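You operate a simulated robot arm through the tools that you are given. There is no shell and no other tool. Be economical: measure what you need, move in short steps, check, and stop when the job is done.

You are at the controls of a simulated two-armed robot. One attempt, no reset.

JOB
On the checking end of the blue bench, fold the rag in half.

Only the result counts: the job must be done as asked and must still hold three seconds after the hand-in. Knocking over, shifting, dropping, spilling or breaking anything else fails it. Flat cloth is picked up by pressing the open fingertips on it (5 to 10 N) and closing them slowly along it; thin cloth reads only 2 to 8 mm in the jaws.

ROBOT AND FRAMES
Two 7-joint arms with two-finger parallel grippers on one trunk, on a base that drives. Base frame: it is fixed to the floor where the robot stands at the start and does not move with it; the origin is under the middle of the robot, x ahead of it, y to its left, z up. Lengths are in m, angles in rad, forces in N, time in s.
The left shoulder is at the start at [0.07, 0.134, 1.051], the right one opposite. Places, roughly: checking end of the blue bench [0.7, -0.1, 0.8]. Payload 1.57 kg a hand.
The tool frame of a hand sits at the grasp point between the pads (the TCP): z along the fingers, y along the line on which they close. The tips reach 0.03 m beyond it. The gripper opens to 0.08 m. The fingers are 0.017 m wide and 0.012 m thick; the gripper's body (0.04 by 0.082 m) begins 0.08 m behind the TCP.
Orientation is told as [roll, pitch, yaw] about the base's x, y, z axes, in that order, counted from this pose: with the fingers straight down and closing along the base's y, the tool's x points along the base's -x, its y along +y and its z along -z.

CONTROLS
- The arms move only by the tool play_rows. It takes "left_targets", "right_targets" or both (then of equal length, played together; a hand with none holds still); each is a list of rows, each a list of 7 numbers: the shift along the base's x, y, z in m, then the turn, a rotation vector about the base's x, y, z in degrees, then the opening in per cent of the stroke, from 0 (shut) to 100 (fully open). In form: [[tx, ty, tz, rx, ry, rz, hand], ...]. A call has 1 to 8 rows; each row is the pose to reach, as a shift and turn from the pose commanded when the call began. A row lasts 0.2 s, in which the tool goes at most 0.05 m and 0.15 rad; a call with a longer step from one row to the next is refused whole, and so is a gripper value outside its range. Where a pose cannot be reached the arm comes as near as it can. A force on the tool above 40 N (or 10 N above the force at the start of the call, whichever is more), or a blocked arm, ends the call early, and 0.2 s more pass. Each finger travels about 0.153 m/s and halts on what it meets, pressing with about 41 N; the grip force reading is that of the motor and also rises with nothing between the fingers. The clock runs only during rows and for 0.2 s after the last one: add rows that repeat a pose to give the fingers time. The reply holds the time, the measured pose of the TCP, the force on the tool along the base axes, the opening and the grip force, in the units named above and with some noise, and new pictures: "pictures" is both (left out), scene, wrist or none (wrist: the cameras of the hands that moved).
- Cameras (640 x 400 px; columns grow to the right, rows downward): "scene" is now at [0.1361, 0.0015, 1.2629]; the picture's right is [0.14, -0.99, 0.00], its down [-0.75, -0.11, -0.66] and it looks along [0.65, 0.09, -0.75] (base axes); focal length 256 px, centre (320, 200). "left" rides on the left gripper at [0.072, 0.007, -0.122] in its tool frame; the picture's right is [-0.09, 1.00, 0.00], its down [-0.84, -0.08, -0.54] and it looks along [-0.54, -0.05, 0.84] (tool axes); focal length 238 px, centre (320, 200). "right" rides on the right gripper at [0.072, -0.007, -0.122] in its tool frame; the picture's right is [0.09, 1.00, 0.00], its down [-0.84, 0.08, -0.54] and it looks along [-0.54, 0.05, 0.84] (tool axes); focal length 238 px, centre (320, 200). There is no depth. A picture from a camera that has moved, and an enlarged one, comes with that camera's place and axes in the base frame and with its lens. The place of the scene camera against the robot may be out by one fixed shift of up to 0.018 m in any direction.
- raise_lower(by): slides the trunk up (or, below 0, down) by that many m; the arms and the scene camera ride with it, the base frame stays. It gives what a move gives, with no picture.
- drive_base(legs): drives the robot by 1 to 6 legs, each [ahead, left, turn to the left] in m, m and rad, along the robot's own axes; the way and the turn of a leg run together, so that a leg with both is an arc; at most 1.5 m and 3.142 rad a leg. The arms and the cameras ride along, it lands a little off, and it stops where it bumps. It gives what a move gives, and a new picture of the scene camera.
- head_to(pan, tilt): turns the head with the scene camera to pan (to the left, within 1.501 rad either way) and tilt (down, from -0.506 to 1.204), counted from straight ahead of the robot. It gives what a move gives, and a new picture of the scene camera.
- inspect(camera, box): a new picture of the part [left, top, right, bottom] of that camera's present view, enlarged. The clock stands still meanwhile.
- job_done(): hands the job in; it is judged then, once.

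Work in short steps. Places have to be worked out from the pictures, the camera data and where the tool is seen: move nearer, look again, correct. Check each grasp and each placing, and mend what went wrong. You have 120 turns and 260 pictures in all, those below and enlarged ones among them. Open the grippers and draw the arms clear of the work before you hand the job in, unless the task says otherwise; then end with one line.

The tools are called after "Request:" as a command line: name --argument value ..., lists and objects as JSON in quotes. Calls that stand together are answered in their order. play_rows: Moves the arms, as the interface text tells. Its arguments: {"type":"object","properties":{"left_targets":{"type":"array","items":{"type":"array","items":{"type":"number"}}},"right_targets":{"type":"array","items":{"type":"array","items":{"type":"number"}}},"pictures":{"type":"string","enum":["both","scene","wrist","none"]}},"required":[]} The other tools are called the same way: raise_lower (by) slides the trunk up or down; drive_base (legs) drives the base; head_to (pan, tilt) turns the head that bears the scene camera; inspect (camera, box) takes an enlarged picture of a part of a camera's view; job_done () hands the job in.

At the start:

```text
time_s: 0.0
left_position: [0.4527, 0.2291, 0.9081]
left_tool_rot: [-0.002, 0.002, 0.0]
left_ft_force: [-0.1, -0.4, -0.6]
left_width: 0.0799
left_grip_force: 0.0
right_position: [0.3998, -0.1715, 1.0063]
right_tool_rot: [-0.001, 0.0, 0.0]
right_ft_force: [0.3, 0.4, 0.2]
right_width: 0.0798
right_grip_force: 0.0
trunk travel left (down, up): [-0.625, 0.315]
robot x, y, heading: [-0.0017, -0.0012, -0.002]
head pan, tilt: [0.145, 0.855]
```

scene: 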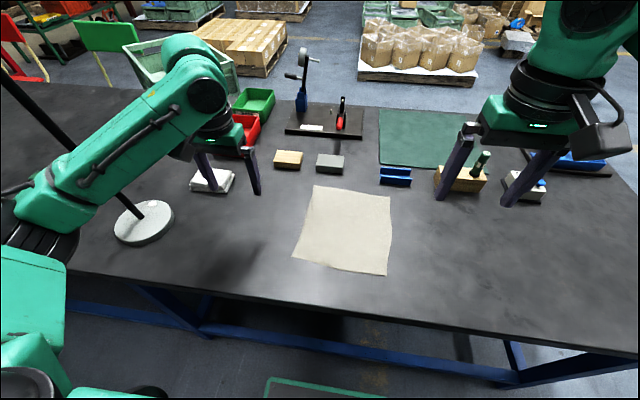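
right: 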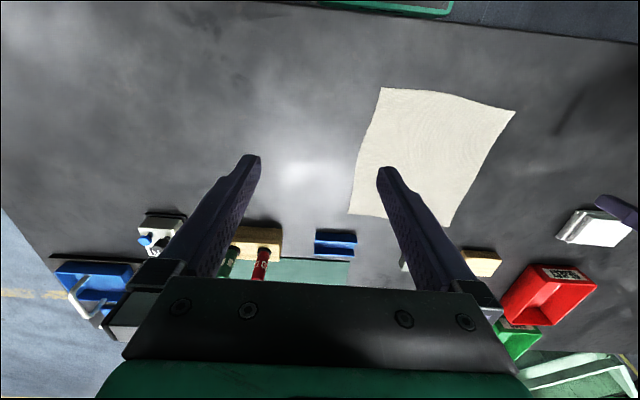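
left: 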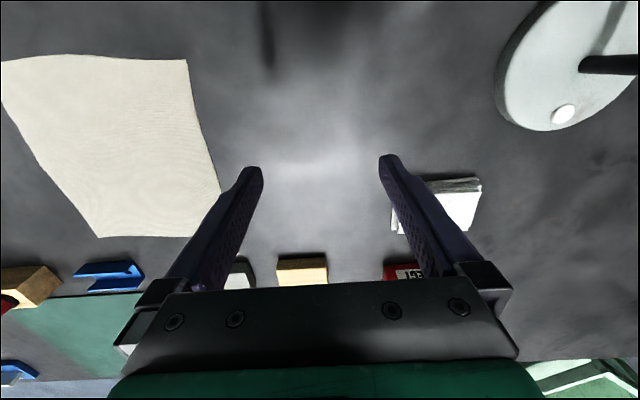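

Triangulating the rag between the two wrist cameras puts the surface near z≈0.77. The near corners come out at about [0.380, 0.110] and [0.368, -0.092], the far ones at about [0.597, 0.098] and [0.584, -0.100]. I'll bring both hands above the near corners, half open.

Request:
play_rows --left_targets '[[-0.012, -0.028, -0.01, 0, 0, 0, 80], [-0.024, -0.056, -0.02, 0, 0, 0, 60], [-0.037, -0.085, -0.03, 0, 0, 0, 50], [-0.049, -0.113, -0.04, 0, 0, 0, 50], [-0.061, -0.141, -0.048, 0, 0, 0, 50], [-0.061, -0.141, -0.048, 0, 0, 0, 50]]' --right_targets '[[-0.004, 0.02, -0.029, 0, 0, 0, 80], [-0.008, 0.04, -0.058, 0, 0, 0, 60], [-0.012, 0.06, -0.088, 0, 0, 0, 50], [-0.016, 0.08, -0.117, 0, 0, 0, 50], [-0.02, 0.1, -0.146, 0, 0, 0, 50], [-0.02, 0.1, -0.146, 0, 0, 0, 50]]'

```text
time_s: 1.4
left_position: [0.3907, 0.0891, 0.8594]
left_tool_rot: [-0.003, 0.001, 0.001]
left_ft_force: [-0.3, 0.4, -0.1]
left_width: 0.0401
left_grip_force: 0.2
right_position: [0.3788, -0.0704, 0.8599]
right_tool_rot: [0.001, 0.001, 0.001]
right_ft_force: [0.2, -0.3, -0.6]
right_width: 0.0401
right_grip_force: 0.0
trunk travel left (down, up): [-0.625, 0.315]
robot x, y, heading: [0.0014, -0.0016, -0.001]
head pan, tilt: [0.145, 0.855]
camera scene: at [0.1359, 0.0018, 1.2629], right [0.14, -0.99, 0.0], down [-0.75, -0.11, -0.66], along [0.65, 0.09, -0.75], focal length 256 px, centre (320, 200)
camera right: at [0.3064, -0.0782, 0.9812], right [-0.09, 1.0, 0.0], down [0.84, 0.08, 0.54], along [0.54, 0.05, -0.84], focal length 238 px, centre (320, 200)
camera left: at [0.3205, 0.096, 0.9822], right [0.09, 1.0, 0.0], down [0.84, -0.08, 0.54], along [0.54, -0.05, -0.84], focal length 238 px, centre (320, 200)
```

scene: 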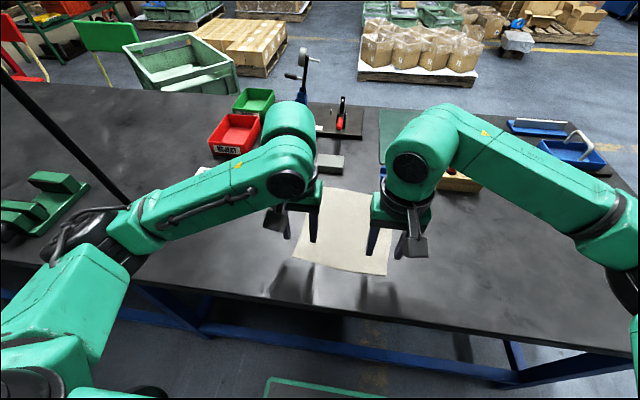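
right: 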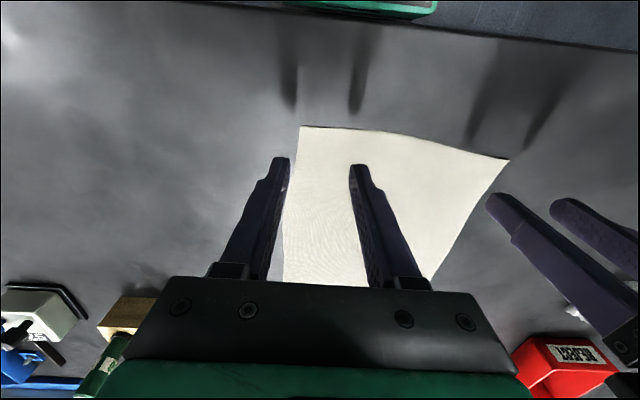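
left: 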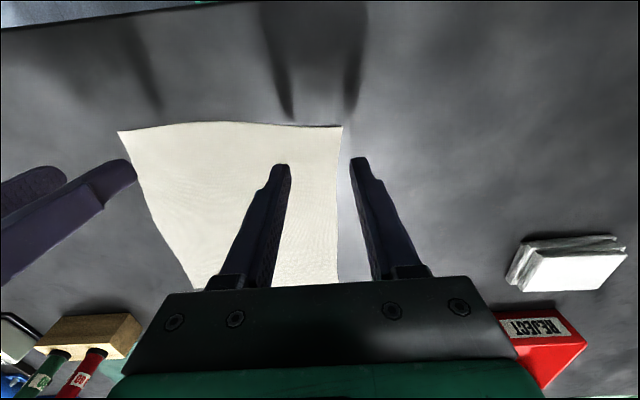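

The triangulation holds: the table is at z≈0.770, the near-left corner at [0.381, 0.110], and the near-right at [0.366, -0.091]. I'll shift slightly inward so both fingers sit on the cloth, then descend to just above it.

Request:
play_rows --left_targets '[[0.001, -0.007, -0.015, 0, 0, 0, 36], [0.001, -0.007, -0.035, 0, 0, 0, 36], [0.001, -0.007, -0.052, 0, 0, 0, 36], [0.001, -0.007, -0.056, 0, 0, 0, 36]]' --right_targets '[[-0.001, 0.008, -0.015, 0, 0, 0, 36], [-0.001, 0.008, -0.035, 0, 0, 0, 36], [-0.001, 0.008, -0.052, 0, 0, 0, 36], [-0.001, 0.008, -0.056, 0, 0, 0, 36]]' --pictures "wrist"

```text
time_s: 2.4
left_position: [0.3935, 0.0815, 0.8036]
left_tool_rot: [-0.001, 0.002, -0.001]
left_ft_force: [-0.6, 0.7, 0.7]
left_width: 0.0289
left_grip_force: 0.1
right_position: [0.3774, -0.0633, 0.8028]
right_tool_rot: [0.0, 0.0, 0.0]
right_ft_force: [0.3, -0.2, 0.3]
right_width: 0.029
right_grip_force: 0.0
trunk travel left (down, up): [-0.625, 0.315]
robot x, y, heading: [-0.0008, 0.0029, -0.001]
head pan, tilt: [0.145, 0.855]
camera right: at [0.307, -0.0707, 0.9246], right [-0.09, 1.0, 0.0], down [0.84, 0.08, 0.54], along [0.54, 0.05, -0.84], focal length 238 px, centre (320, 200)
camera left: at [0.3221, 0.0886, 0.9266], right [0.09, 1.0, 0.0], down [0.84, -0.08, 0.54], along [0.54, -0.05, -0.84], focal length 238 px, centre (320, 200)
```

right: 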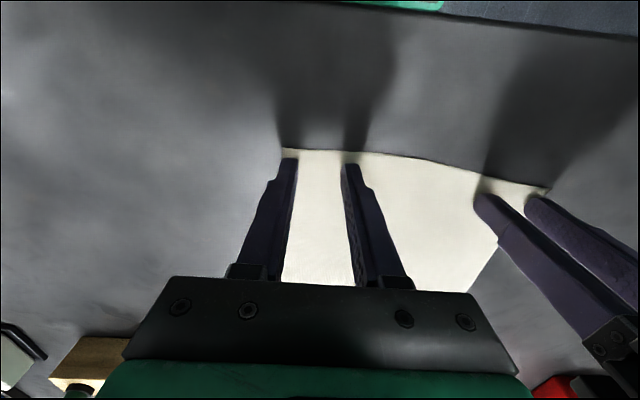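
left: 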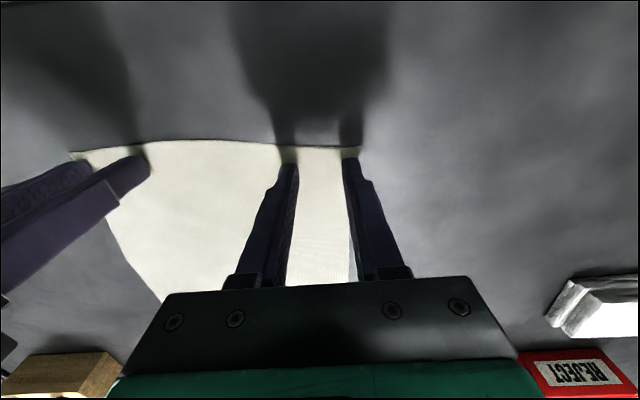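

Both fingers of each hand are over the cloth, with the tips about 3 mm above it. I'll press down in small steps and watch the force.

Request:
play_rows --left_targets '[[0, 0, -0.002, 0, 0, 0, 36], [0, 0, -0.004, 0, 0, 0, 36], [0, 0, -0.004, 0, 0, 0, 36]]' --right_targets '[[0, 0, -0.002, 0, 0, 0, 36], [0, 0, -0.004, 0, 0, 0, 36], [0, 0, -0.004, 0, 0, 0, 36]]' --pictures "none"

```text
time_s: 3.2
left_position: [0.3935, 0.0799, 0.8018]
left_tool_rot: [-0.002, -0.003, -0.001]
left_ft_force: [1.0, -0.4, 5.7]
left_width: 0.0287
left_grip_force: 0.0
right_position: [0.3783, -0.0624, 0.8009]
right_tool_rot: [-0.001, -0.002, 0.002]
right_ft_force: [1.3, -0.8, 5.2]
right_width: 0.029
right_grip_force: 0.0
trunk travel left (down, up): [-0.625, 0.315]
robot x, y, heading: [-0.0009, 0.0021, -0.003]
head pan, tilt: [0.145, 0.855]
```

The force reads 5 to 6 N on both hands. I'll press 1 mm more and close the fingers slowly along the cloth.

Request:
play_rows --left_targets '[[0, 0, -0.001, 0, 0, 0, 33], [0, 0, -0.001, 0, 0, 0, 28], [0, 0, -0.001, 0, 0, 0, 23], [0, 0, -0.001, 0, 0, 0, 18], [0, 0, -0.001, 0, 0, 0, 13], [0, 0, -0.001, 0, 0, 0, 8], [0, 0, -0.001, 0, 0, 0, 3], [0, 0, -0.001, 0, 0, 0, 0]]' --right_targets '[[0, 0, -0.001, 0, 0, 0, 33], [0, 0, -0.001, 0, 0, 0, 28], [0, 0, -0.001, 0, 0, 0, 23], [0, 0, -0.001, 0, 0, 0, 18], [0, 0, -0.001, 0, 0, 0, 13], [0, 0, -0.001, 0, 0, 0, 8], [0, 0, -0.001, 0, 0, 0, 3], [0, 0, -0.001, 0, 0, 0, 0]]' --pictures "wrist"

```text
time_s: 5.0
left_position: [0.3907, 0.0795, 0.8017]
left_tool_rot: [-0.003, -0.001, -0.002]
left_ft_force: [-0.4, -13.5, 28.1]
left_width: 0.0021
left_grip_force: 23.6
right_position: [0.3759, -0.0608, 0.802]
right_tool_rot: [0.004, -0.003, 0.0]
right_ft_force: [1.6, 17.2, 5.2]
right_width: 0.0018
right_grip_force: 24.4
trunk travel left (down, up): [-0.625, 0.315]
robot x, y, heading: [0.0002, -0.0053, 0.0]
head pan, tilt: [0.145, 0.855]
camera right: at [0.3039, -0.0697, 0.9225], right [-0.09, 1.0, 0.0], down [0.83, 0.08, 0.55], along [0.54, 0.05, -0.84], focal length 238 px, centre (320, 200)
camera left: at [0.3194, 0.0878, 0.9238], right [0.09, 1.0, 0.0], down [0.83, -0.08, 0.55], along [0.54, -0.05, -0.84], focal length 238 px, centre (320, 200)
```

right: 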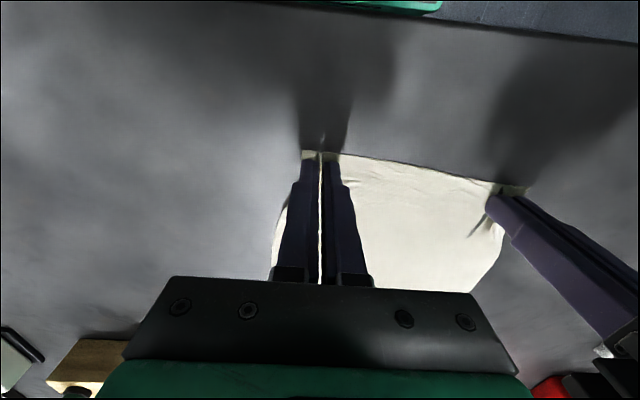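
left: 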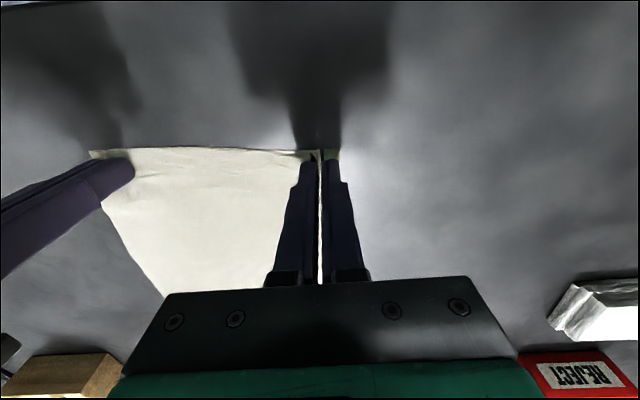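

Cloth is pinched in both hands and pulled taut between them. I'll lift 4 cm, easing the hands inward a little, and check the hold.

Request:
play_rows --left_targets '[[0, -0.003, 0.01, 0, 0, 0, 0], [0.005, -0.004, 0.025, 0, 0, 0, 0], [0.012, -0.004, 0.045, 0, 0, 0, 0], [0.012, -0.004, 0.045, 0, 0, 0, 0]]' --right_targets '[[0, 0.003, 0.01, 0, 0, 0, 0], [0.005, 0.004, 0.025, 0, 0, 0, 0], [0.012, 0.004, 0.045, 0, 0, 0, 0], [0.012, 0.004, 0.045, 0, 0, 0, 0]]'

```text
time_s: 6.0
left_position: [0.4054, 0.079, 0.8449]
left_tool_rot: [0.0, 0.001, 0.0]
left_ft_force: [-0.3, -8.0, 0.7]
left_width: 0.0021
left_grip_force: 23.2
right_position: [0.3909, -0.0594, 0.8445]
right_tool_rot: [-0.001, 0.001, -0.001]
right_ft_force: [0.1, 8.2, -0.1]
right_width: 0.0014
right_grip_force: 23.9
trunk travel left (down, up): [-0.625, 0.315]
robot x, y, heading: [0.0003, -0.0021, -0.005]
head pan, tilt: [0.145, 0.855]
camera scene: at [0.1359, 0.0015, 1.2629], right [0.14, -0.99, 0.0], down [-0.75, -0.11, -0.66], along [0.65, 0.09, -0.75], focal length 256 px, centre (320, 200)
camera right: at [0.3191, -0.0672, 0.9664], right [-0.09, 1.0, 0.0], down [0.84, 0.08, 0.54], along [0.54, 0.05, -0.84], focal length 238 px, centre (320, 200)
camera left: at [0.3343, 0.0862, 0.9677], right [0.09, 1.0, 0.0], down [0.84, -0.08, 0.54], along [0.54, -0.05, -0.84], focal length 238 px, centre (320, 200)
```

scene: 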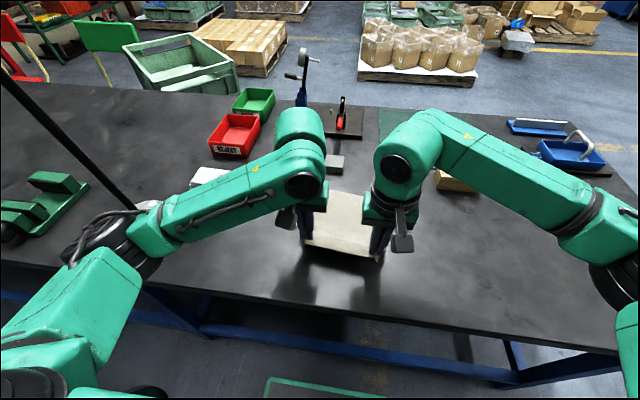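
right: 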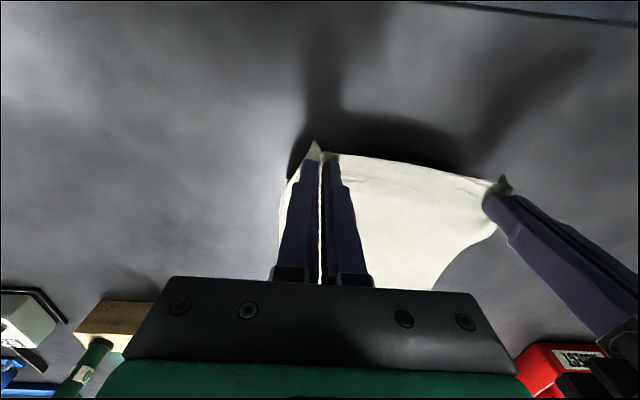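
left: 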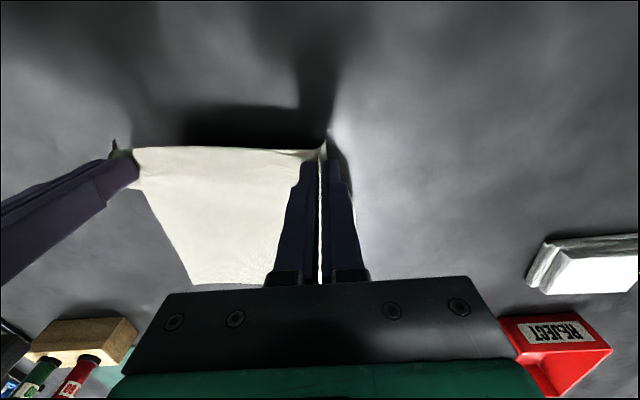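

The hold is good. Next I carry the edge over in an arc about the fold line (x≈0.48), staying inside the cloth's slack.

Request:
play_rows --left_targets '[[0.02, -0.001, 0.015, 0, 0, 0, 0], [0.045, -0.002, 0.03, 0, 0, 0, 0], [0.07, -0.003, 0.04, 0, 0, 0, 0], [0.095, -0.004, 0.044, 0, 0, 0, 0], [0.12, -0.005, 0.038, 0, 0, 0, 0], [0.142, -0.006, 0.022, 0, 0, 0, 0], [0.142, -0.006, 0.022, 0, 0, 0, 0]]' --right_targets '[[0.02, -0.001, 0.015, 0, 0, 0, 0], [0.045, -0.002, 0.03, 0, 0, 0, 0], [0.07, -0.003, 0.04, 0, 0, 0, 0], [0.095, -0.004, 0.044, 0, 0, 0, 0], [0.12, -0.005, 0.038, 0, 0, 0, 0], [0.142, -0.006, 0.022, 0, 0, 0, 0], [0.142, -0.006, 0.022, 0, 0, 0, 0]]'

```text
time_s: 7.6
left_position: [0.5468, 0.0723, 0.8664]
left_tool_rot: [-0.001, 0.002, -0.002]
left_ft_force: [-0.2, -2.6, 0.5]
left_width: 0.0018
left_grip_force: 23.4
right_position: [0.5314, -0.0645, 0.8678]
right_tool_rot: [-0.001, -0.002, 0.001]
right_ft_force: [-0.1, 2.5, 0.2]
right_width: 0.0017
right_grip_force: 23.2
trunk travel left (down, up): [-0.625, 0.315]
robot x, y, heading: [0.0008, 0.0009, 0.0]
head pan, tilt: [0.145, 0.855]
camera scene: at [0.1352, 0.0016, 1.263], right [0.14, -0.99, 0.0], down [-0.75, -0.11, -0.66], along [0.65, 0.09, -0.75], focal length 256 px, centre (320, 200)
camera right: at [0.4596, -0.0722, 0.9882], right [-0.09, 1.0, 0.0], down [0.84, 0.08, 0.54], along [0.54, 0.05, -0.84], focal length 238 px, centre (320, 200)
camera left: at [0.4763, 0.0783, 0.9895], right [0.09, 1.0, 0.0], down [0.84, -0.08, 0.54], along [0.54, -0.05, -0.84], focal length 238 px, centre (320, 200)
```

scene: 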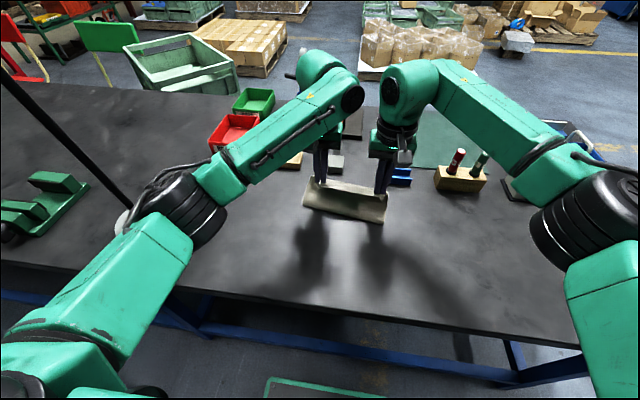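
right: 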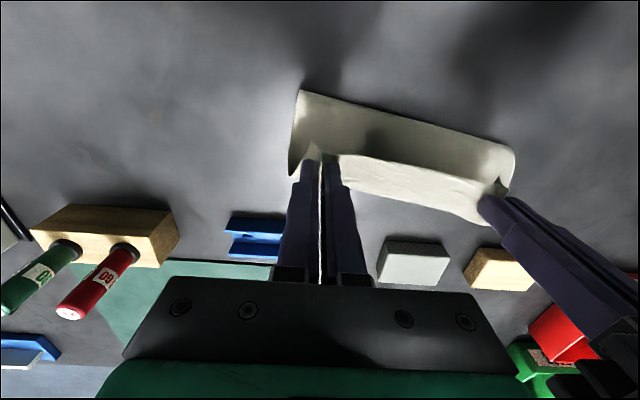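
left: 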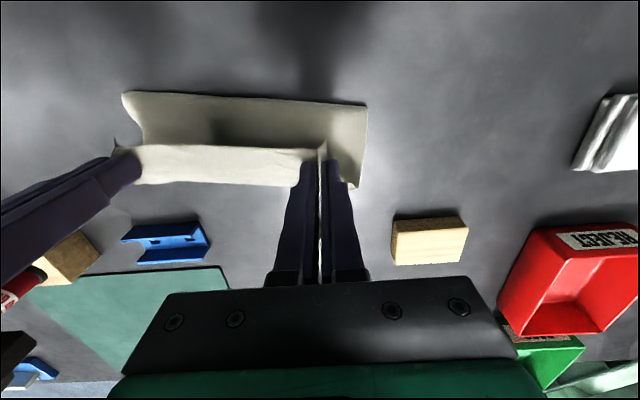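

The cloth curls over cleanly and the far edge is still at about x≈0.60. I'll finish the arc and lay the edge down on it.

Request:
play_rows --left_targets '[[0.015, -0.001, -0.012, 0, 0, 0, 0], [0.028, -0.001, -0.028, 0, 0, 0, 0], [0.038, -0.002, -0.044, 0, 0, 0, 0], [0.043, -0.002, -0.056, 0, 0, 0, 0], [0.044, -0.002, -0.06, 0, 0, 0, 0], [0.044, -0.002, -0.06, 0, 0, 0, 0]]' --right_targets '[[0.015, -0.001, -0.012, 0, 0, 0, 0], [0.028, -0.001, -0.028, 0, 0, 0, 0], [0.038, -0.002, -0.044, 0, 0, 0, 0], [0.044, -0.002, -0.056, 0, 0, 0, 0], [0.046, -0.002, -0.061, 0, 0, 0, 0], [0.046, -0.002, -0.061, 0, 0, 0, 0]]'

```text
time_s: 9.0
left_position: [0.5894, 0.0682, 0.8062]
left_tool_rot: [-0.002, 0.002, -0.002]
left_ft_force: [-0.8, -3.6, 1.1]
left_width: 0.0017
left_grip_force: 23.2
right_position: [0.5776, -0.0668, 0.8077]
right_tool_rot: [-0.001, 0.0, -0.001]
right_ft_force: [0.2, 3.7, 0.1]
right_width: 0.0017
right_grip_force: 24.0
trunk travel left (down, up): [-0.625, 0.315]
robot x, y, heading: [-0.0018, 0.0028, 0.003]
head pan, tilt: [0.145, 0.855]
camera scene: at [0.136, 0.0015, 1.2629], right [0.14, -0.99, 0.0], down [-0.75, -0.11, -0.66], along [0.65, 0.09, -0.75], focal length 256 px, centre (320, 200)
camera right: at [0.5064, -0.0748, 0.9277], right [-0.09, 1.0, 0.0], down [0.84, 0.08, 0.54], along [0.54, 0.05, -0.84], focal length 238 px, centre (320, 200)
camera left: at [0.5193, 0.0763, 0.93], right [0.09, 1.0, 0.0], down [0.84, -0.08, 0.54], along [0.54, -0.05, -0.84], focal length 238 px, centre (320, 200)
```

scene: 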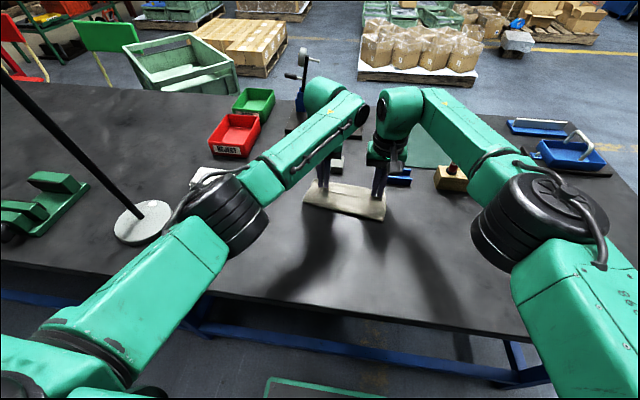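
right: 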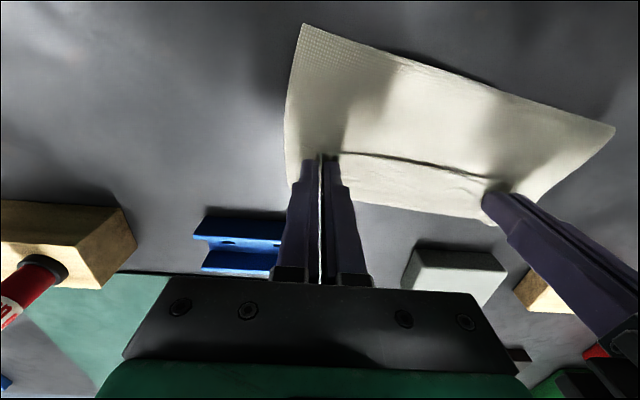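
left: 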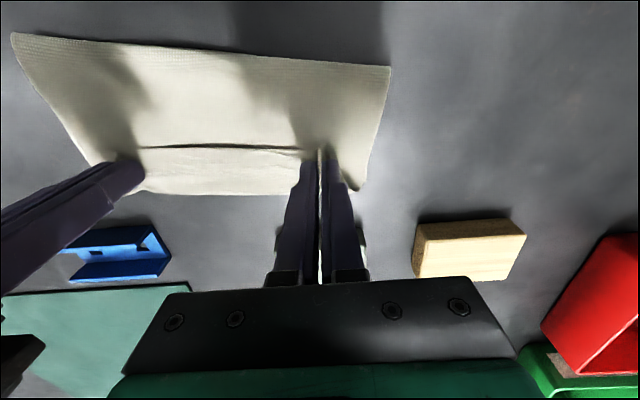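

The edge seems laid down, but a dark line and a strip show between the hands. I'll look closer before releasing.

Request:
inspect --camera "left" --box '[90, 100, 390, 230]'

Request:
inspect --camera "scene" --box '[280, 150, 420, 240]'

```text
2.13 times, centred on (240, 165) of left
camera zoom: at [0.5193, 0.0763, 0.93], right [0.09, 1.0, 0.0], down [0.84, -0.08, 0.54], along [0.54, -0.05, -0.84], focal length 508 px, centre (491, 275)
```

zoom: 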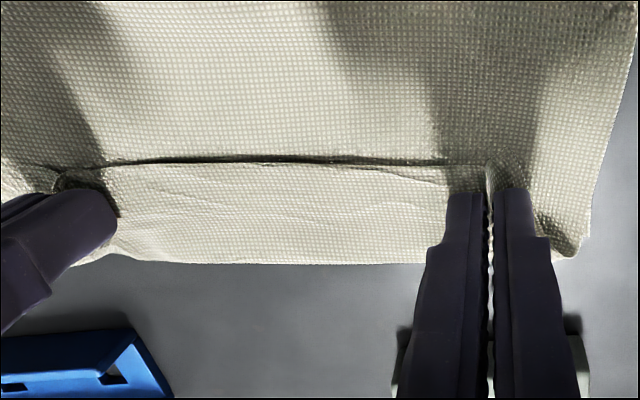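

```text
4.44 times, centred on (350, 195) of scene
camera zoom: at [0.136, 0.0015, 1.2629], right [0.14, -0.99, 0.0], down [-0.75, -0.11, -0.66], along [0.65, 0.09, -0.75], focal length 1137 px, centre (187, 222)
```

zoom: 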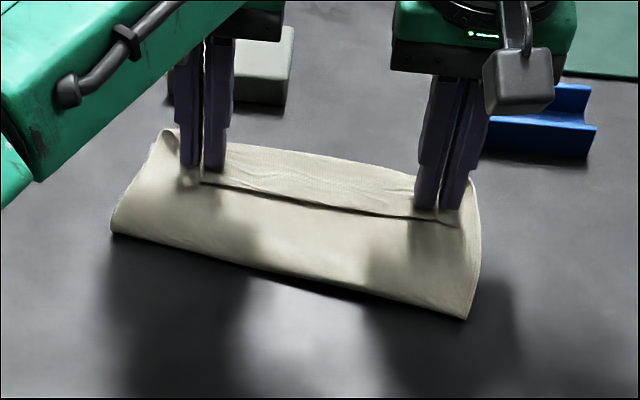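

Lengths don't add up for a plain fold. The top layer has looped forward and a hem of about 3 cm is turned back, because the vertical fingers can't rotate the edge. I'll undo this by reversing the arc and laying it flat. Then I'll fold the far edge toward the robot, where I can tilt the hands properly at landing.

Request:
play_rows --left_targets '[[-0.03, 0.002, 0.035, 0, 0, 0, 0], [-0.06, 0.003, 0.055, 0, 0, 0, 0], [-0.095, 0.005, 0.06, 0, 0, 0, 0], [-0.13, 0.007, 0.05, 0, 0, 0, 0], [-0.16, 0.008, 0.03, 0, 0, 0, 0], [-0.187, 0.01, 0.01, 0, 0, 0, 0], [-0.202, 0.011, -0.001, 0, 0, 0, 0], [-0.202, 0.011, -0.001, 0, 0, 0, 0]]' --right_targets '[[-0.03, 0.001, 0.035, 0, 0, 0, 0], [-0.06, 0.002, 0.055, 0, 0, 0, 0], [-0.095, 0.003, 0.06, 0, 0, 0, 0], [-0.13, 0.003, 0.05, 0, 0, 0, 0], [-0.16, 0.004, 0.03, 0, 0, 0, 0], [-0.187, 0.004, 0.01, 0, 0, 0, 0], [-0.204, 0.004, -0.002, 0, 0, 0, 0], [-0.204, 0.004, -0.002, 0, 0, 0, 0]]'

```text
time_s: 10.8
left_position: [0.3873, 0.0785, 0.8055]
left_tool_rot: [-0.004, 0.001, -0.002]
left_ft_force: [-1.4, -14.8, -0.7]
left_width: 0.0018
left_grip_force: 23.6
right_position: [0.3728, -0.0621, 0.8042]
right_tool_rot: [0.003, 0.001, -0.001]
right_ft_force: [0.8, 14.8, 0.4]
right_width: 0.0022
right_grip_force: 23.9
trunk travel left (down, up): [-0.625, 0.315]
robot x, y, heading: [0.0011, 0.0041, -0.004]
head pan, tilt: [0.145, 0.855]
camera scene: at [0.1364, 0.0015, 1.2628], right [0.14, -0.99, 0.0], down [-0.75, -0.11, -0.66], along [0.65, 0.09, -0.76], focal length 256 px, centre (320, 200)
camera right: at [0.3016, -0.0709, 0.9261], right [-0.09, 1.0, 0.0], down [0.84, 0.08, 0.54], along [0.54, 0.05, -0.84], focal length 238 px, centre (320, 200)
camera left: at [0.3169, 0.0858, 0.9284], right [0.09, 1.0, 0.0], down [0.84, -0.08, 0.54], along [0.54, -0.05, -0.84], focal length 238 px, centre (320, 200)
```

scene: 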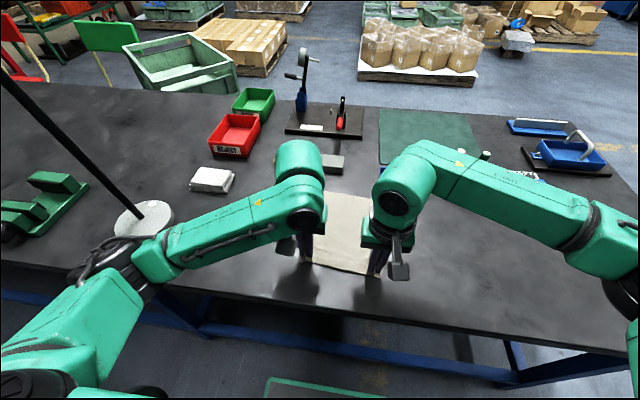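
right: 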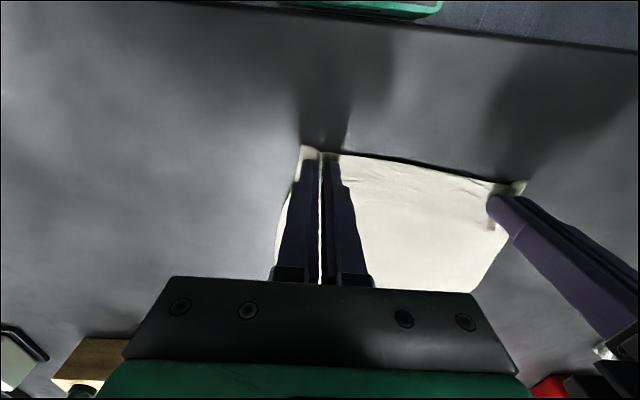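
left: 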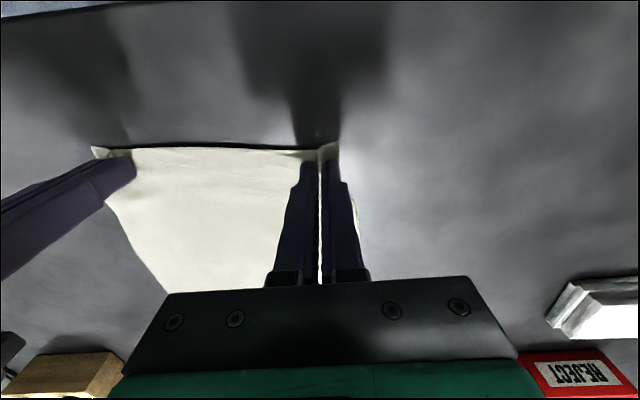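

The rag is flat again at its start place. I'll open slowly to spread the corners, then lift away.

Request:
play_rows --left_targets '[[0, 0, -0.001, 0, 0, 0, 10], [0, 0, 0, 0, 0, 0, 25], [0, 0, 0.004, 0, 0, 0, 40], [0, 0, 0.015, 0, 0, 0, 40], [0, 0.0, 0.045, 0, 0, 0, 40], [0.0, 0.01, 0.085, 0, 0, 0, 40], [0.0, 0.03, 0.12, 0, 0, 0, 40]]' --right_targets '[[0, 0, -0.001, 0, 0, 0, 10], [0, 0, 0, 0, 0, 0, 25], [0, 0, 0.004, 0, 0, 0, 40], [0, 0, 0.015, 0, 0, 0, 40], [0, 0.0, 0.045, 0, 0, 0, 40], [0.0, -0.01, 0.085, 0, 0, 0, 40], [0.0, -0.03, 0.12, 0, 0, 0, 40]]'

```text
time_s: 12.4
left_position: [0.3864, 0.1087, 0.9246]
left_tool_rot: [-0.001, -0.001, -0.001]
left_ft_force: [0.2, -0.9, -0.9]
left_width: 0.0318
left_grip_force: 0.0
right_position: [0.3731, -0.0939, 0.926]
right_tool_rot: [-0.001, -0.002, -0.001]
right_ft_force: [0.2, 0.3, -0.2]
right_width: 0.0321
right_grip_force: 0.1
trunk travel left (down, up): [-0.625, 0.315]
robot x, y, heading: [-0.001, 0.0006, 0.0]
head pan, tilt: [0.145, 0.855]
camera scene: at [0.1347, 0.0015, 1.2629], right [0.14, -0.99, 0.0], down [-0.75, -0.11, -0.66], along [0.65, 0.09, -0.75], focal length 256 px, centre (320, 200)
camera right: at [0.3003, -0.1012, 1.0468], right [-0.09, 1.0, 0.0], down [0.84, 0.08, 0.54], along [0.54, 0.05, -0.84], focal length 238 px, centre (320, 200)
camera left: at [0.3158, 0.1164, 1.0483], right [0.09, 1.0, 0.0], down [0.84, -0.08, 0.54], along [0.54, -0.05, -0.84], focal length 238 px, centre (320, 200)
```

scene: 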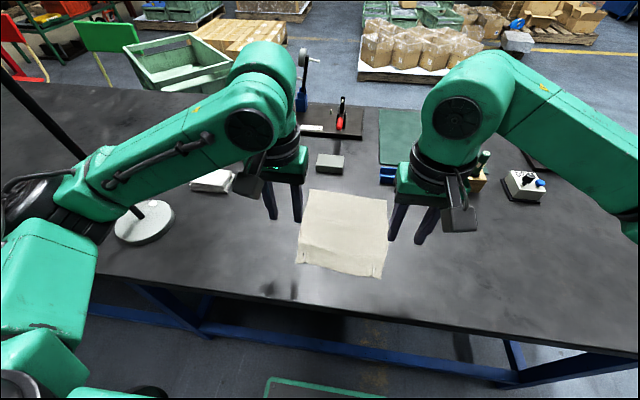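
right: 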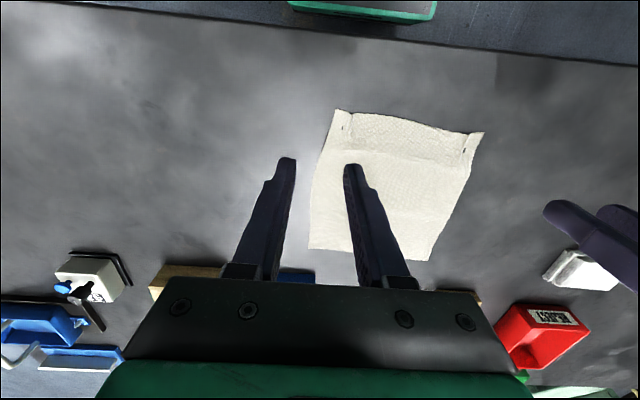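
left: 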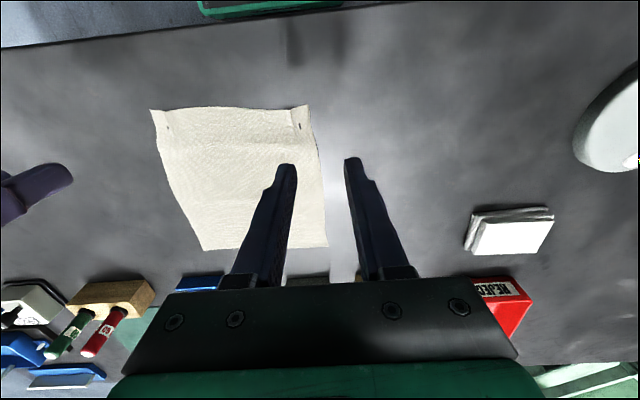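

The rag is flat again. Its far corners are at about [0.583, 0.105] and [0.572, -0.097], the near edge at x≈0.36. Both hands go to just inside the far corners.

Request:
play_rows --left_targets '[[0.04, -0.006, 0, 0, 0, 0, 36], [0.08, -0.012, 0, 0, 0, 0, 32], [0.12, -0.018, -0.01, 0, 0, 0, 29], [0.155, -0.025, -0.035, 0, 0, 0, 29], [0.187, -0.031, -0.065, 0, 0, 0, 29], [0.187, -0.031, -0.1, 0, 0, 0, 29], [0.187, -0.031, -0.115, 0, 0, 0, 29], [0.187, -0.031, -0.115, 0, 0, 0, 29]]' --right_targets '[[0.04, 0.005, 0, 0, 0, 0, 36], [0.08, 0.01, 0, 0, 0, 0, 32], [0.12, 0.015, -0.01, 0, 0, 0, 29], [0.155, 0.02, -0.035, 0, 0, 0, 29], [0.189, 0.024, -0.065, 0, 0, 0, 29], [0.189, 0.024, -0.1, 0, 0, 0, 29], [0.189, 0.024, -0.116, 0, 0, 0, 29], [0.189, 0.024, -0.116, 0, 0, 0, 29]]'

```text
time_s: 14.2
left_position: [0.5773, 0.0788, 0.8108]
left_tool_rot: [0.0, 0.001, 0.0]
left_ft_force: [-0.1, 0.2, -0.4]
left_width: 0.0232
left_grip_force: 0.1
right_position: [0.5623, -0.0684, 0.8078]
right_tool_rot: [-0.001, -0.001, 0.0]
right_ft_force: [0.3, 0.5, -0.2]
right_width: 0.0232
right_grip_force: 0.1
trunk travel left (down, up): [-0.625, 0.315]
robot x, y, heading: [0.0026, 0.0011, -0.001]
head pan, tilt: [0.145, 0.855]
camera scene: at [0.136, 0.0016, 1.2629], right [0.14, -0.99, 0.0], down [-0.75, -0.11, -0.66], along [0.65, 0.09, -0.75], focal length 256 px, centre (320, 200)
camera right: at [0.4906, -0.0769, 0.9301], right [-0.09, 1.0, 0.0], down [0.84, 0.08, 0.54], along [0.54, 0.05, -0.84], focal length 238 px, centre (320, 200)
camera left: at [0.5056, 0.0862, 0.9336], right [0.09, 1.0, 0.0], down [0.84, -0.08, 0.54], along [0.54, -0.05, -0.84], focal length 238 px, centre (320, 200)
```

scene: 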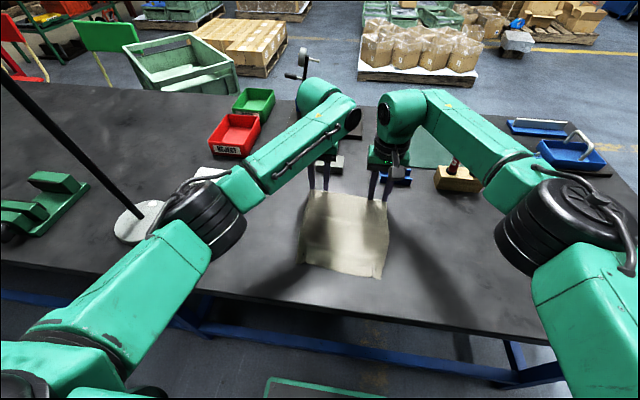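
right: 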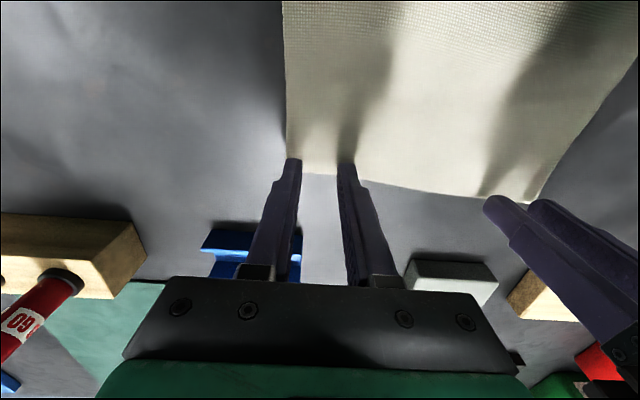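
left: 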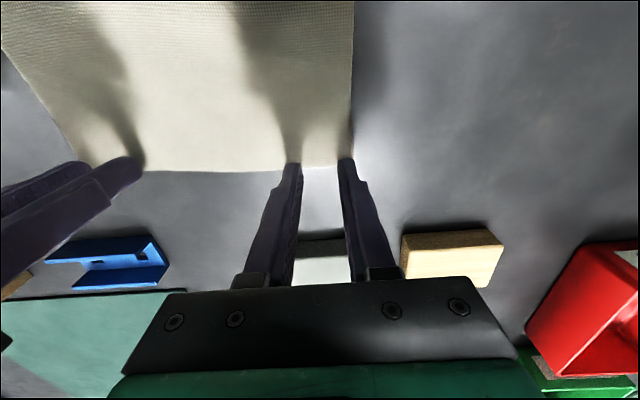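

The edges are at x≈0.582 on the left and 0.570 on the right, only slightly past the finger centres. I'll shift back a few millimetres and press down.

Request:
play_rows --left_targets '[[-0.004, -0.001, -0.003, 0, 0, 0, 29], [-0.004, -0.001, -0.006, 0, 0, 0, 29], [-0.004, -0.001, -0.009, 0, 0, 0, 29], [-0.004, -0.001, -0.009, 0, 0, 0, 29]]' --right_targets '[[-0.002, -0.001, -0.003, 0, 0, 0, 29], [-0.002, -0.001, -0.005, 0, 0, 0, 29], [-0.002, -0.001, -0.007, 0, 0, 0, 29], [-0.002, -0.001, -0.007, 0, 0, 0, 29]]' --pictures "none"

```text
time_s: 15.2
left_position: [0.5721, 0.0778, 0.8013]
left_tool_rot: [-0.001, 0.002, -0.002]
left_ft_force: [0.2, -0.5, 0.8]
left_width: 0.0231
left_grip_force: 0.1
right_position: [0.5605, -0.07, 0.8002]
right_tool_rot: [0.0, 0.0, 0.001]
right_ft_force: [0.9, -0.5, 3.0]
right_width: 0.0234
right_grip_force: 0.0
trunk travel left (down, up): [-0.625, 0.315]
robot x, y, heading: [0.006, -0.0019, -0.0]
head pan, tilt: [0.145, 0.855]
```

Contact is just starting: 1 N left, 3 N right. I'll press a little more before closing.

Request:
play_rows --left_targets '[[0, 0, -0.002, 0, 0, 0, 29], [0, 0, -0.003, 0, 0, 0, 29]]' --right_targets '[[0, 0, -0.001, 0, 0, 0, 29], [0, 0, -0.002, 0, 0, 0, 29]]' --pictures "none"

```text
time_s: 15.8
left_position: [0.5714, 0.0779, 0.8011]
left_tool_rot: [-0.001, -0.004, 0.0]
left_ft_force: [1.7, -0.2, 9.4]
left_width: 0.0232
left_grip_force: 0.0
right_position: [0.5591, -0.0691, 0.8014]
right_tool_rot: [0.004, -0.003, 0.0]
right_ft_force: [2.8, -0.7, 12.2]
right_width: 0.0233
right_grip_force: 0.1
trunk travel left (down, up): [-0.625, 0.315]
robot x, y, heading: [0.0026, -0.0018, -0.001]
head pan, tilt: [0.145, 0.855]
```

The press is now about 9 and 12 N, so I'll close slowly.

Request:
play_rows --left_targets '[[0, 0, 0, 0, 0, 0, 25], [0, 0, 0, 0, 0, 0, 20], [0, 0, 0, 0, 0, 0, 15], [0, 0, 0, 0, 0, 0, 10], [0, 0, 0, 0, 0, 0, 5], [0, 0, 0, 0, 0, 0, 0], [0, 0, 0, 0, 0, 0, 0]]' --right_targets '[[0, 0, 0.0005, 0, 0, 0, 25], [0, 0, 0.0005, 0, 0, 0, 20], [0, 0, 0.0005, 0, 0, 0, 15], [0, 0, 0.0005, 0, 0, 0, 10], [0, 0, 0.0005, 0, 0, 0, 5], [0, 0, 0.0005, 0, 0, 0, 0], [0, 0, 0.0005, 0, 0, 0, 0]]' --pictures "wrist"

```text
time_s: 17.4
left_position: [0.5703, 0.0752, 0.8014]
left_tool_rot: [-0.006, -0.003, -0.006]
left_ft_force: [-2.0, -28.2, 14.0]
left_width: 0.0018
left_grip_force: 23.7
right_position: [0.5578, -0.0683, 0.8018]
right_tool_rot: [0.005, -0.005, 0.004]
right_ft_force: [2.0, 26.4, 6.5]
right_width: 0.0019
right_grip_force: 23.5
trunk travel left (down, up): [-0.625, 0.315]
robot x, y, heading: [-0.0015, 0.0002, -0.001]
head pan, tilt: [0.145, 0.855]
camera right: at [0.4856, -0.0766, 0.9225], right [-0.09, 1.0, 0.01], down [0.83, 0.08, 0.54], along [0.54, 0.06, -0.84], focal length 238 px, centre (320, 200)
camera left: at [0.4981, 0.0835, 0.9238], right [0.1, 1.0, -0.01], down [0.83, -0.08, 0.55], along [0.54, -0.06, -0.84], focal length 238 px, centre (320, 200)
```

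right: 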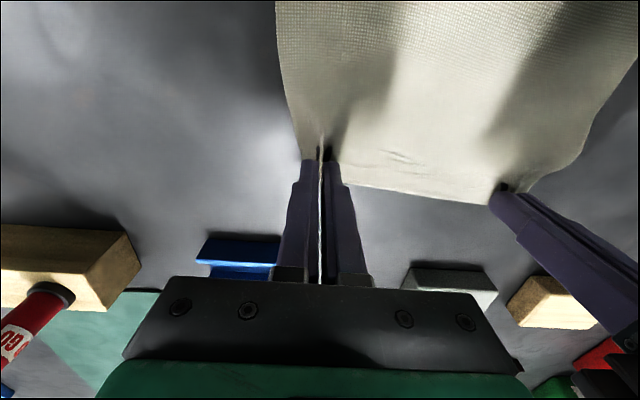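
left: 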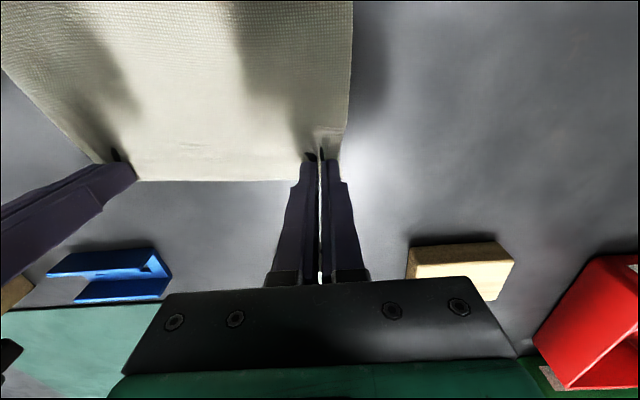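

Both grips hold, with a strong sideways pull between them. I'll lift along an arc about the fold line, easing inward and starting to tilt the fingers away from the robot.

Request:
play_rows --left_targets '[[-0.006, -0.004, 0.016, 0, -3, 0, 0], [-0.011, -0.006, 0.032, 0, -6, 0, 0], [-0.03, -0.007, 0.059, 0, -13, 0, 0], [-0.058, -0.007, 0.079, 0, -20, 0, 0], [-0.092, -0.007, 0.0885, 0, -28, 0, 0], [-0.092, -0.007, 0.0885, 0, -28, 0, 0]]' --right_targets '[[-0.006, 0.004, 0.016, 0, -3, 0, 0], [-0.011, 0.006, 0.032, 0, -6, 0, 0], [-0.03, 0.007, 0.059, 0, -13, 0, 0], [-0.058, 0.007, 0.079, 0, -20, 0, 0], [-0.092, 0.007, 0.0885, 0, -28, 0, 0], [-0.092, 0.007, 0.0885, 0, -28, 0, 0]]'

```text
time_s: 18.8
left_position: [0.4819, 0.0698, 0.8851]
left_tool_rot: [0.002, -0.487, 0.001]
left_ft_force: [1.6, -1.0, -0.4]
left_width: 0.0019
left_grip_force: 23.2
right_position: [0.4718, -0.0634, 0.8863]
right_tool_rot: [-0.002, -0.489, -0.002]
right_ft_force: [-0.3, 1.1, 0.2]
right_width: 0.0018
right_grip_force: 23.8
trunk travel left (down, up): [-0.625, 0.315]
robot x, y, heading: [-0.0023, -0.0012, -0.001]
head pan, tilt: [0.145, 0.855]
camera scene: at [0.1379, 0.0012, 1.2627], right [0.14, -0.99, 0.0], down [-0.75, -0.11, -0.65], along [0.65, 0.09, -0.76], focal length 256 px, centre (320, 200)
camera right: at [0.3499, -0.0701, 0.9604], right [-0.08, 1.0, -0.04], down [0.48, 0.08, 0.87], along [0.87, 0.05, -0.49], focal length 238 px, centre (320, 200)
camera left: at [0.3618, 0.0774, 0.9603], right [0.08, 1.0, 0.04], down [0.49, -0.08, 0.87], along [0.87, -0.05, -0.49], focal length 238 px, centre (320, 200)
```

scene: 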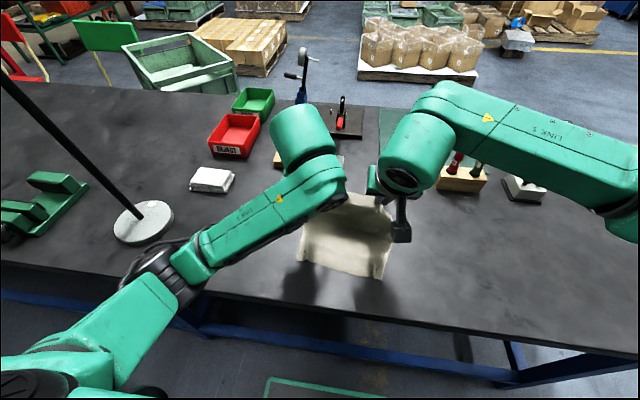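
right: 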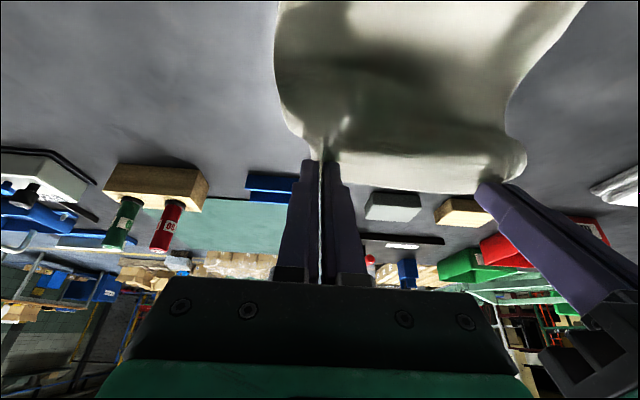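
left: 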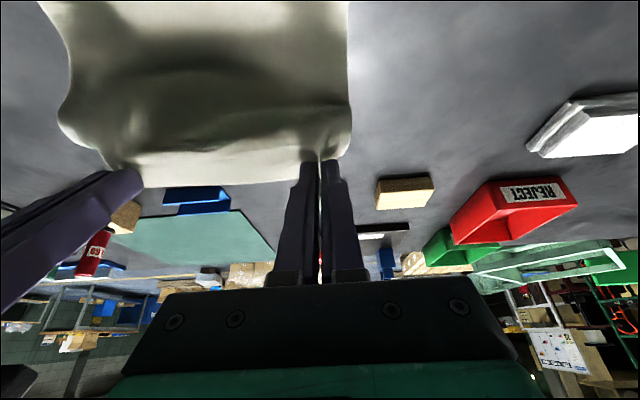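

The tilt works and the cloth is following. I'll continue the arc toward the near edge, tilting to about 55°.

Request:
play_rows --left_targets '[[-0.036, 0, -0.001, 0, -8, 0, 0], [-0.072, 0, -0.013, 0, -16, 0, 0], [-0.101, 0, -0.034, 0, -24, 0, 0], [-0.115, 0, -0.052, 0, -27, 0, 0], [-0.115, 0, -0.052, 0, -27, 0, 0]]' --right_targets '[[-0.036, 0, -0.001, 0, -8, 0, 0], [-0.072, 0, -0.013, 0, -16, 0, 0], [-0.101, 0, -0.034, 0, -24, 0, 0], [-0.115, 0, -0.052, 0, -27, 0, 0], [-0.115, 0, -0.052, 0, -27, 0, 0]]'

```text
time_s: 20.0
left_position: [0.3681, 0.0719, 0.8346]
left_tool_rot: [0.006, -0.964, -0.001]
left_ft_force: [0.4, -4.6, -0.4]
left_width: 0.002
left_grip_force: 23.5
right_position: [0.3545, -0.0646, 0.8347]
right_tool_rot: [0.004, -0.96, -0.001]
right_ft_force: [0.0, 3.9, -0.1]
right_width: 0.0018
right_grip_force: 23.2
trunk travel left (down, up): [-0.625, 0.315]
robot x, y, heading: [0.0022, 0.0014, 0.0]
head pan, tilt: [0.145, 0.855]
camera scene: at [0.1363, 0.0002, 1.2629], right [0.14, -0.99, 0.0], down [-0.75, -0.11, -0.66], along [0.65, 0.1, -0.75], focal length 256 px, centre (320, 200)
camera right: at [0.2139, -0.072, 0.8454], right [-0.05, 1.0, -0.07], down [0.04, 0.08, 1.0], along [1.0, 0.05, -0.04], focal length 238 px, centre (320, 200)
camera left: at [0.2265, 0.0784, 0.8461], right [0.05, 1.0, 0.08], down [0.03, -0.08, 1.0], along [1.0, -0.05, -0.04], focal length 238 px, centre (320, 200)
```

scene: 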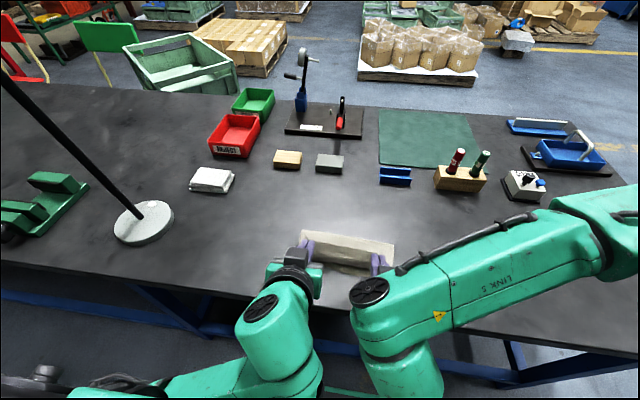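
right: 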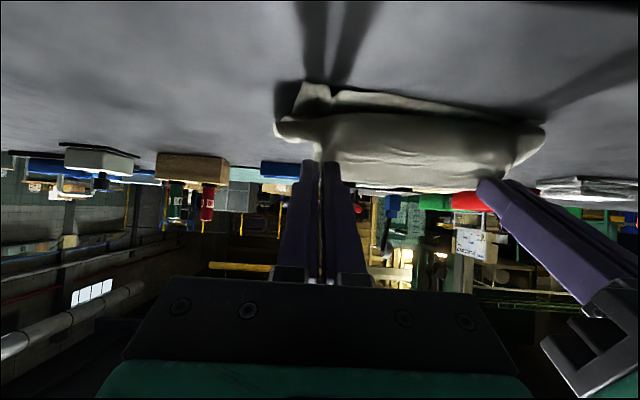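
left: 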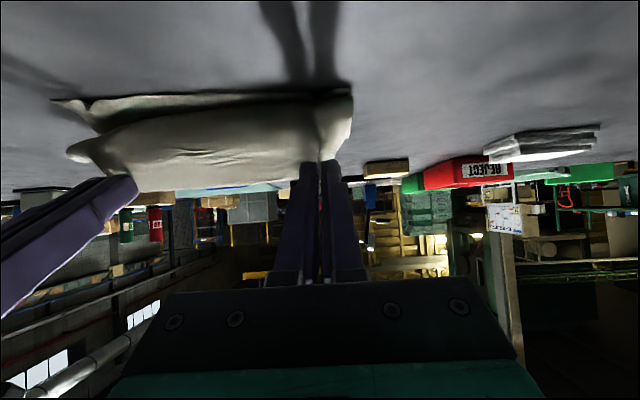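

Request:
inspect --camera "scene" --box '[270, 210, 420, 300]'

Request:
inspect --camera "left" --box '[30, 60, 390, 220]'

```text
4.27 times, centred on (345, 255) of scene
camera zoom: at [0.1363, 0.0002, 1.2629], right [0.14, -0.99, 0.0], down [-0.75, -0.11, -0.66], along [0.65, 0.1, -0.75], focal length 1092 px, centre (213, -35)
```

zoom: 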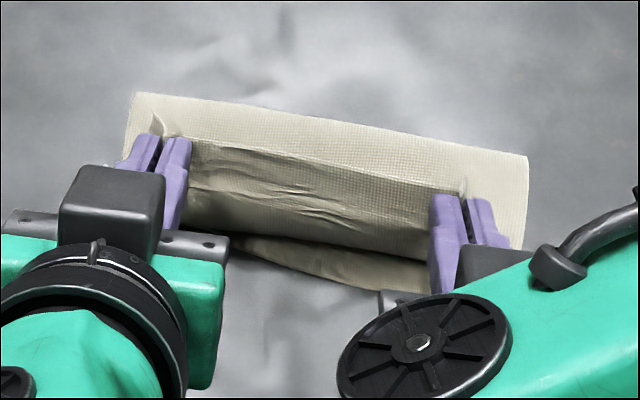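

```text
1.78 times, centred on (210, 140) of left
camera zoom: at [0.2265, 0.0784, 0.8461], right [0.05, 1.0, 0.08], down [0.03, -0.08, 1.0], along [1.0, -0.05, -0.04], focal length 424 px, centre (516, 307)
```

zoom: 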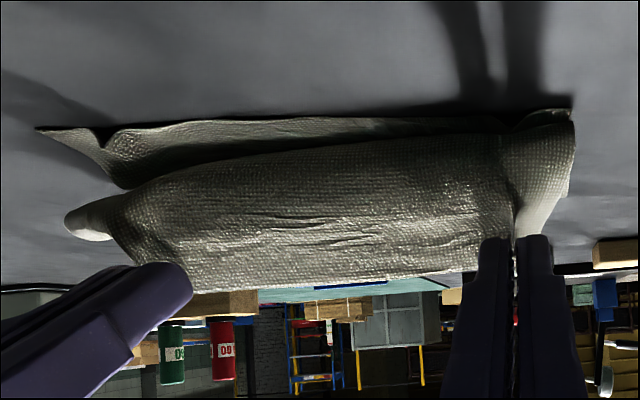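

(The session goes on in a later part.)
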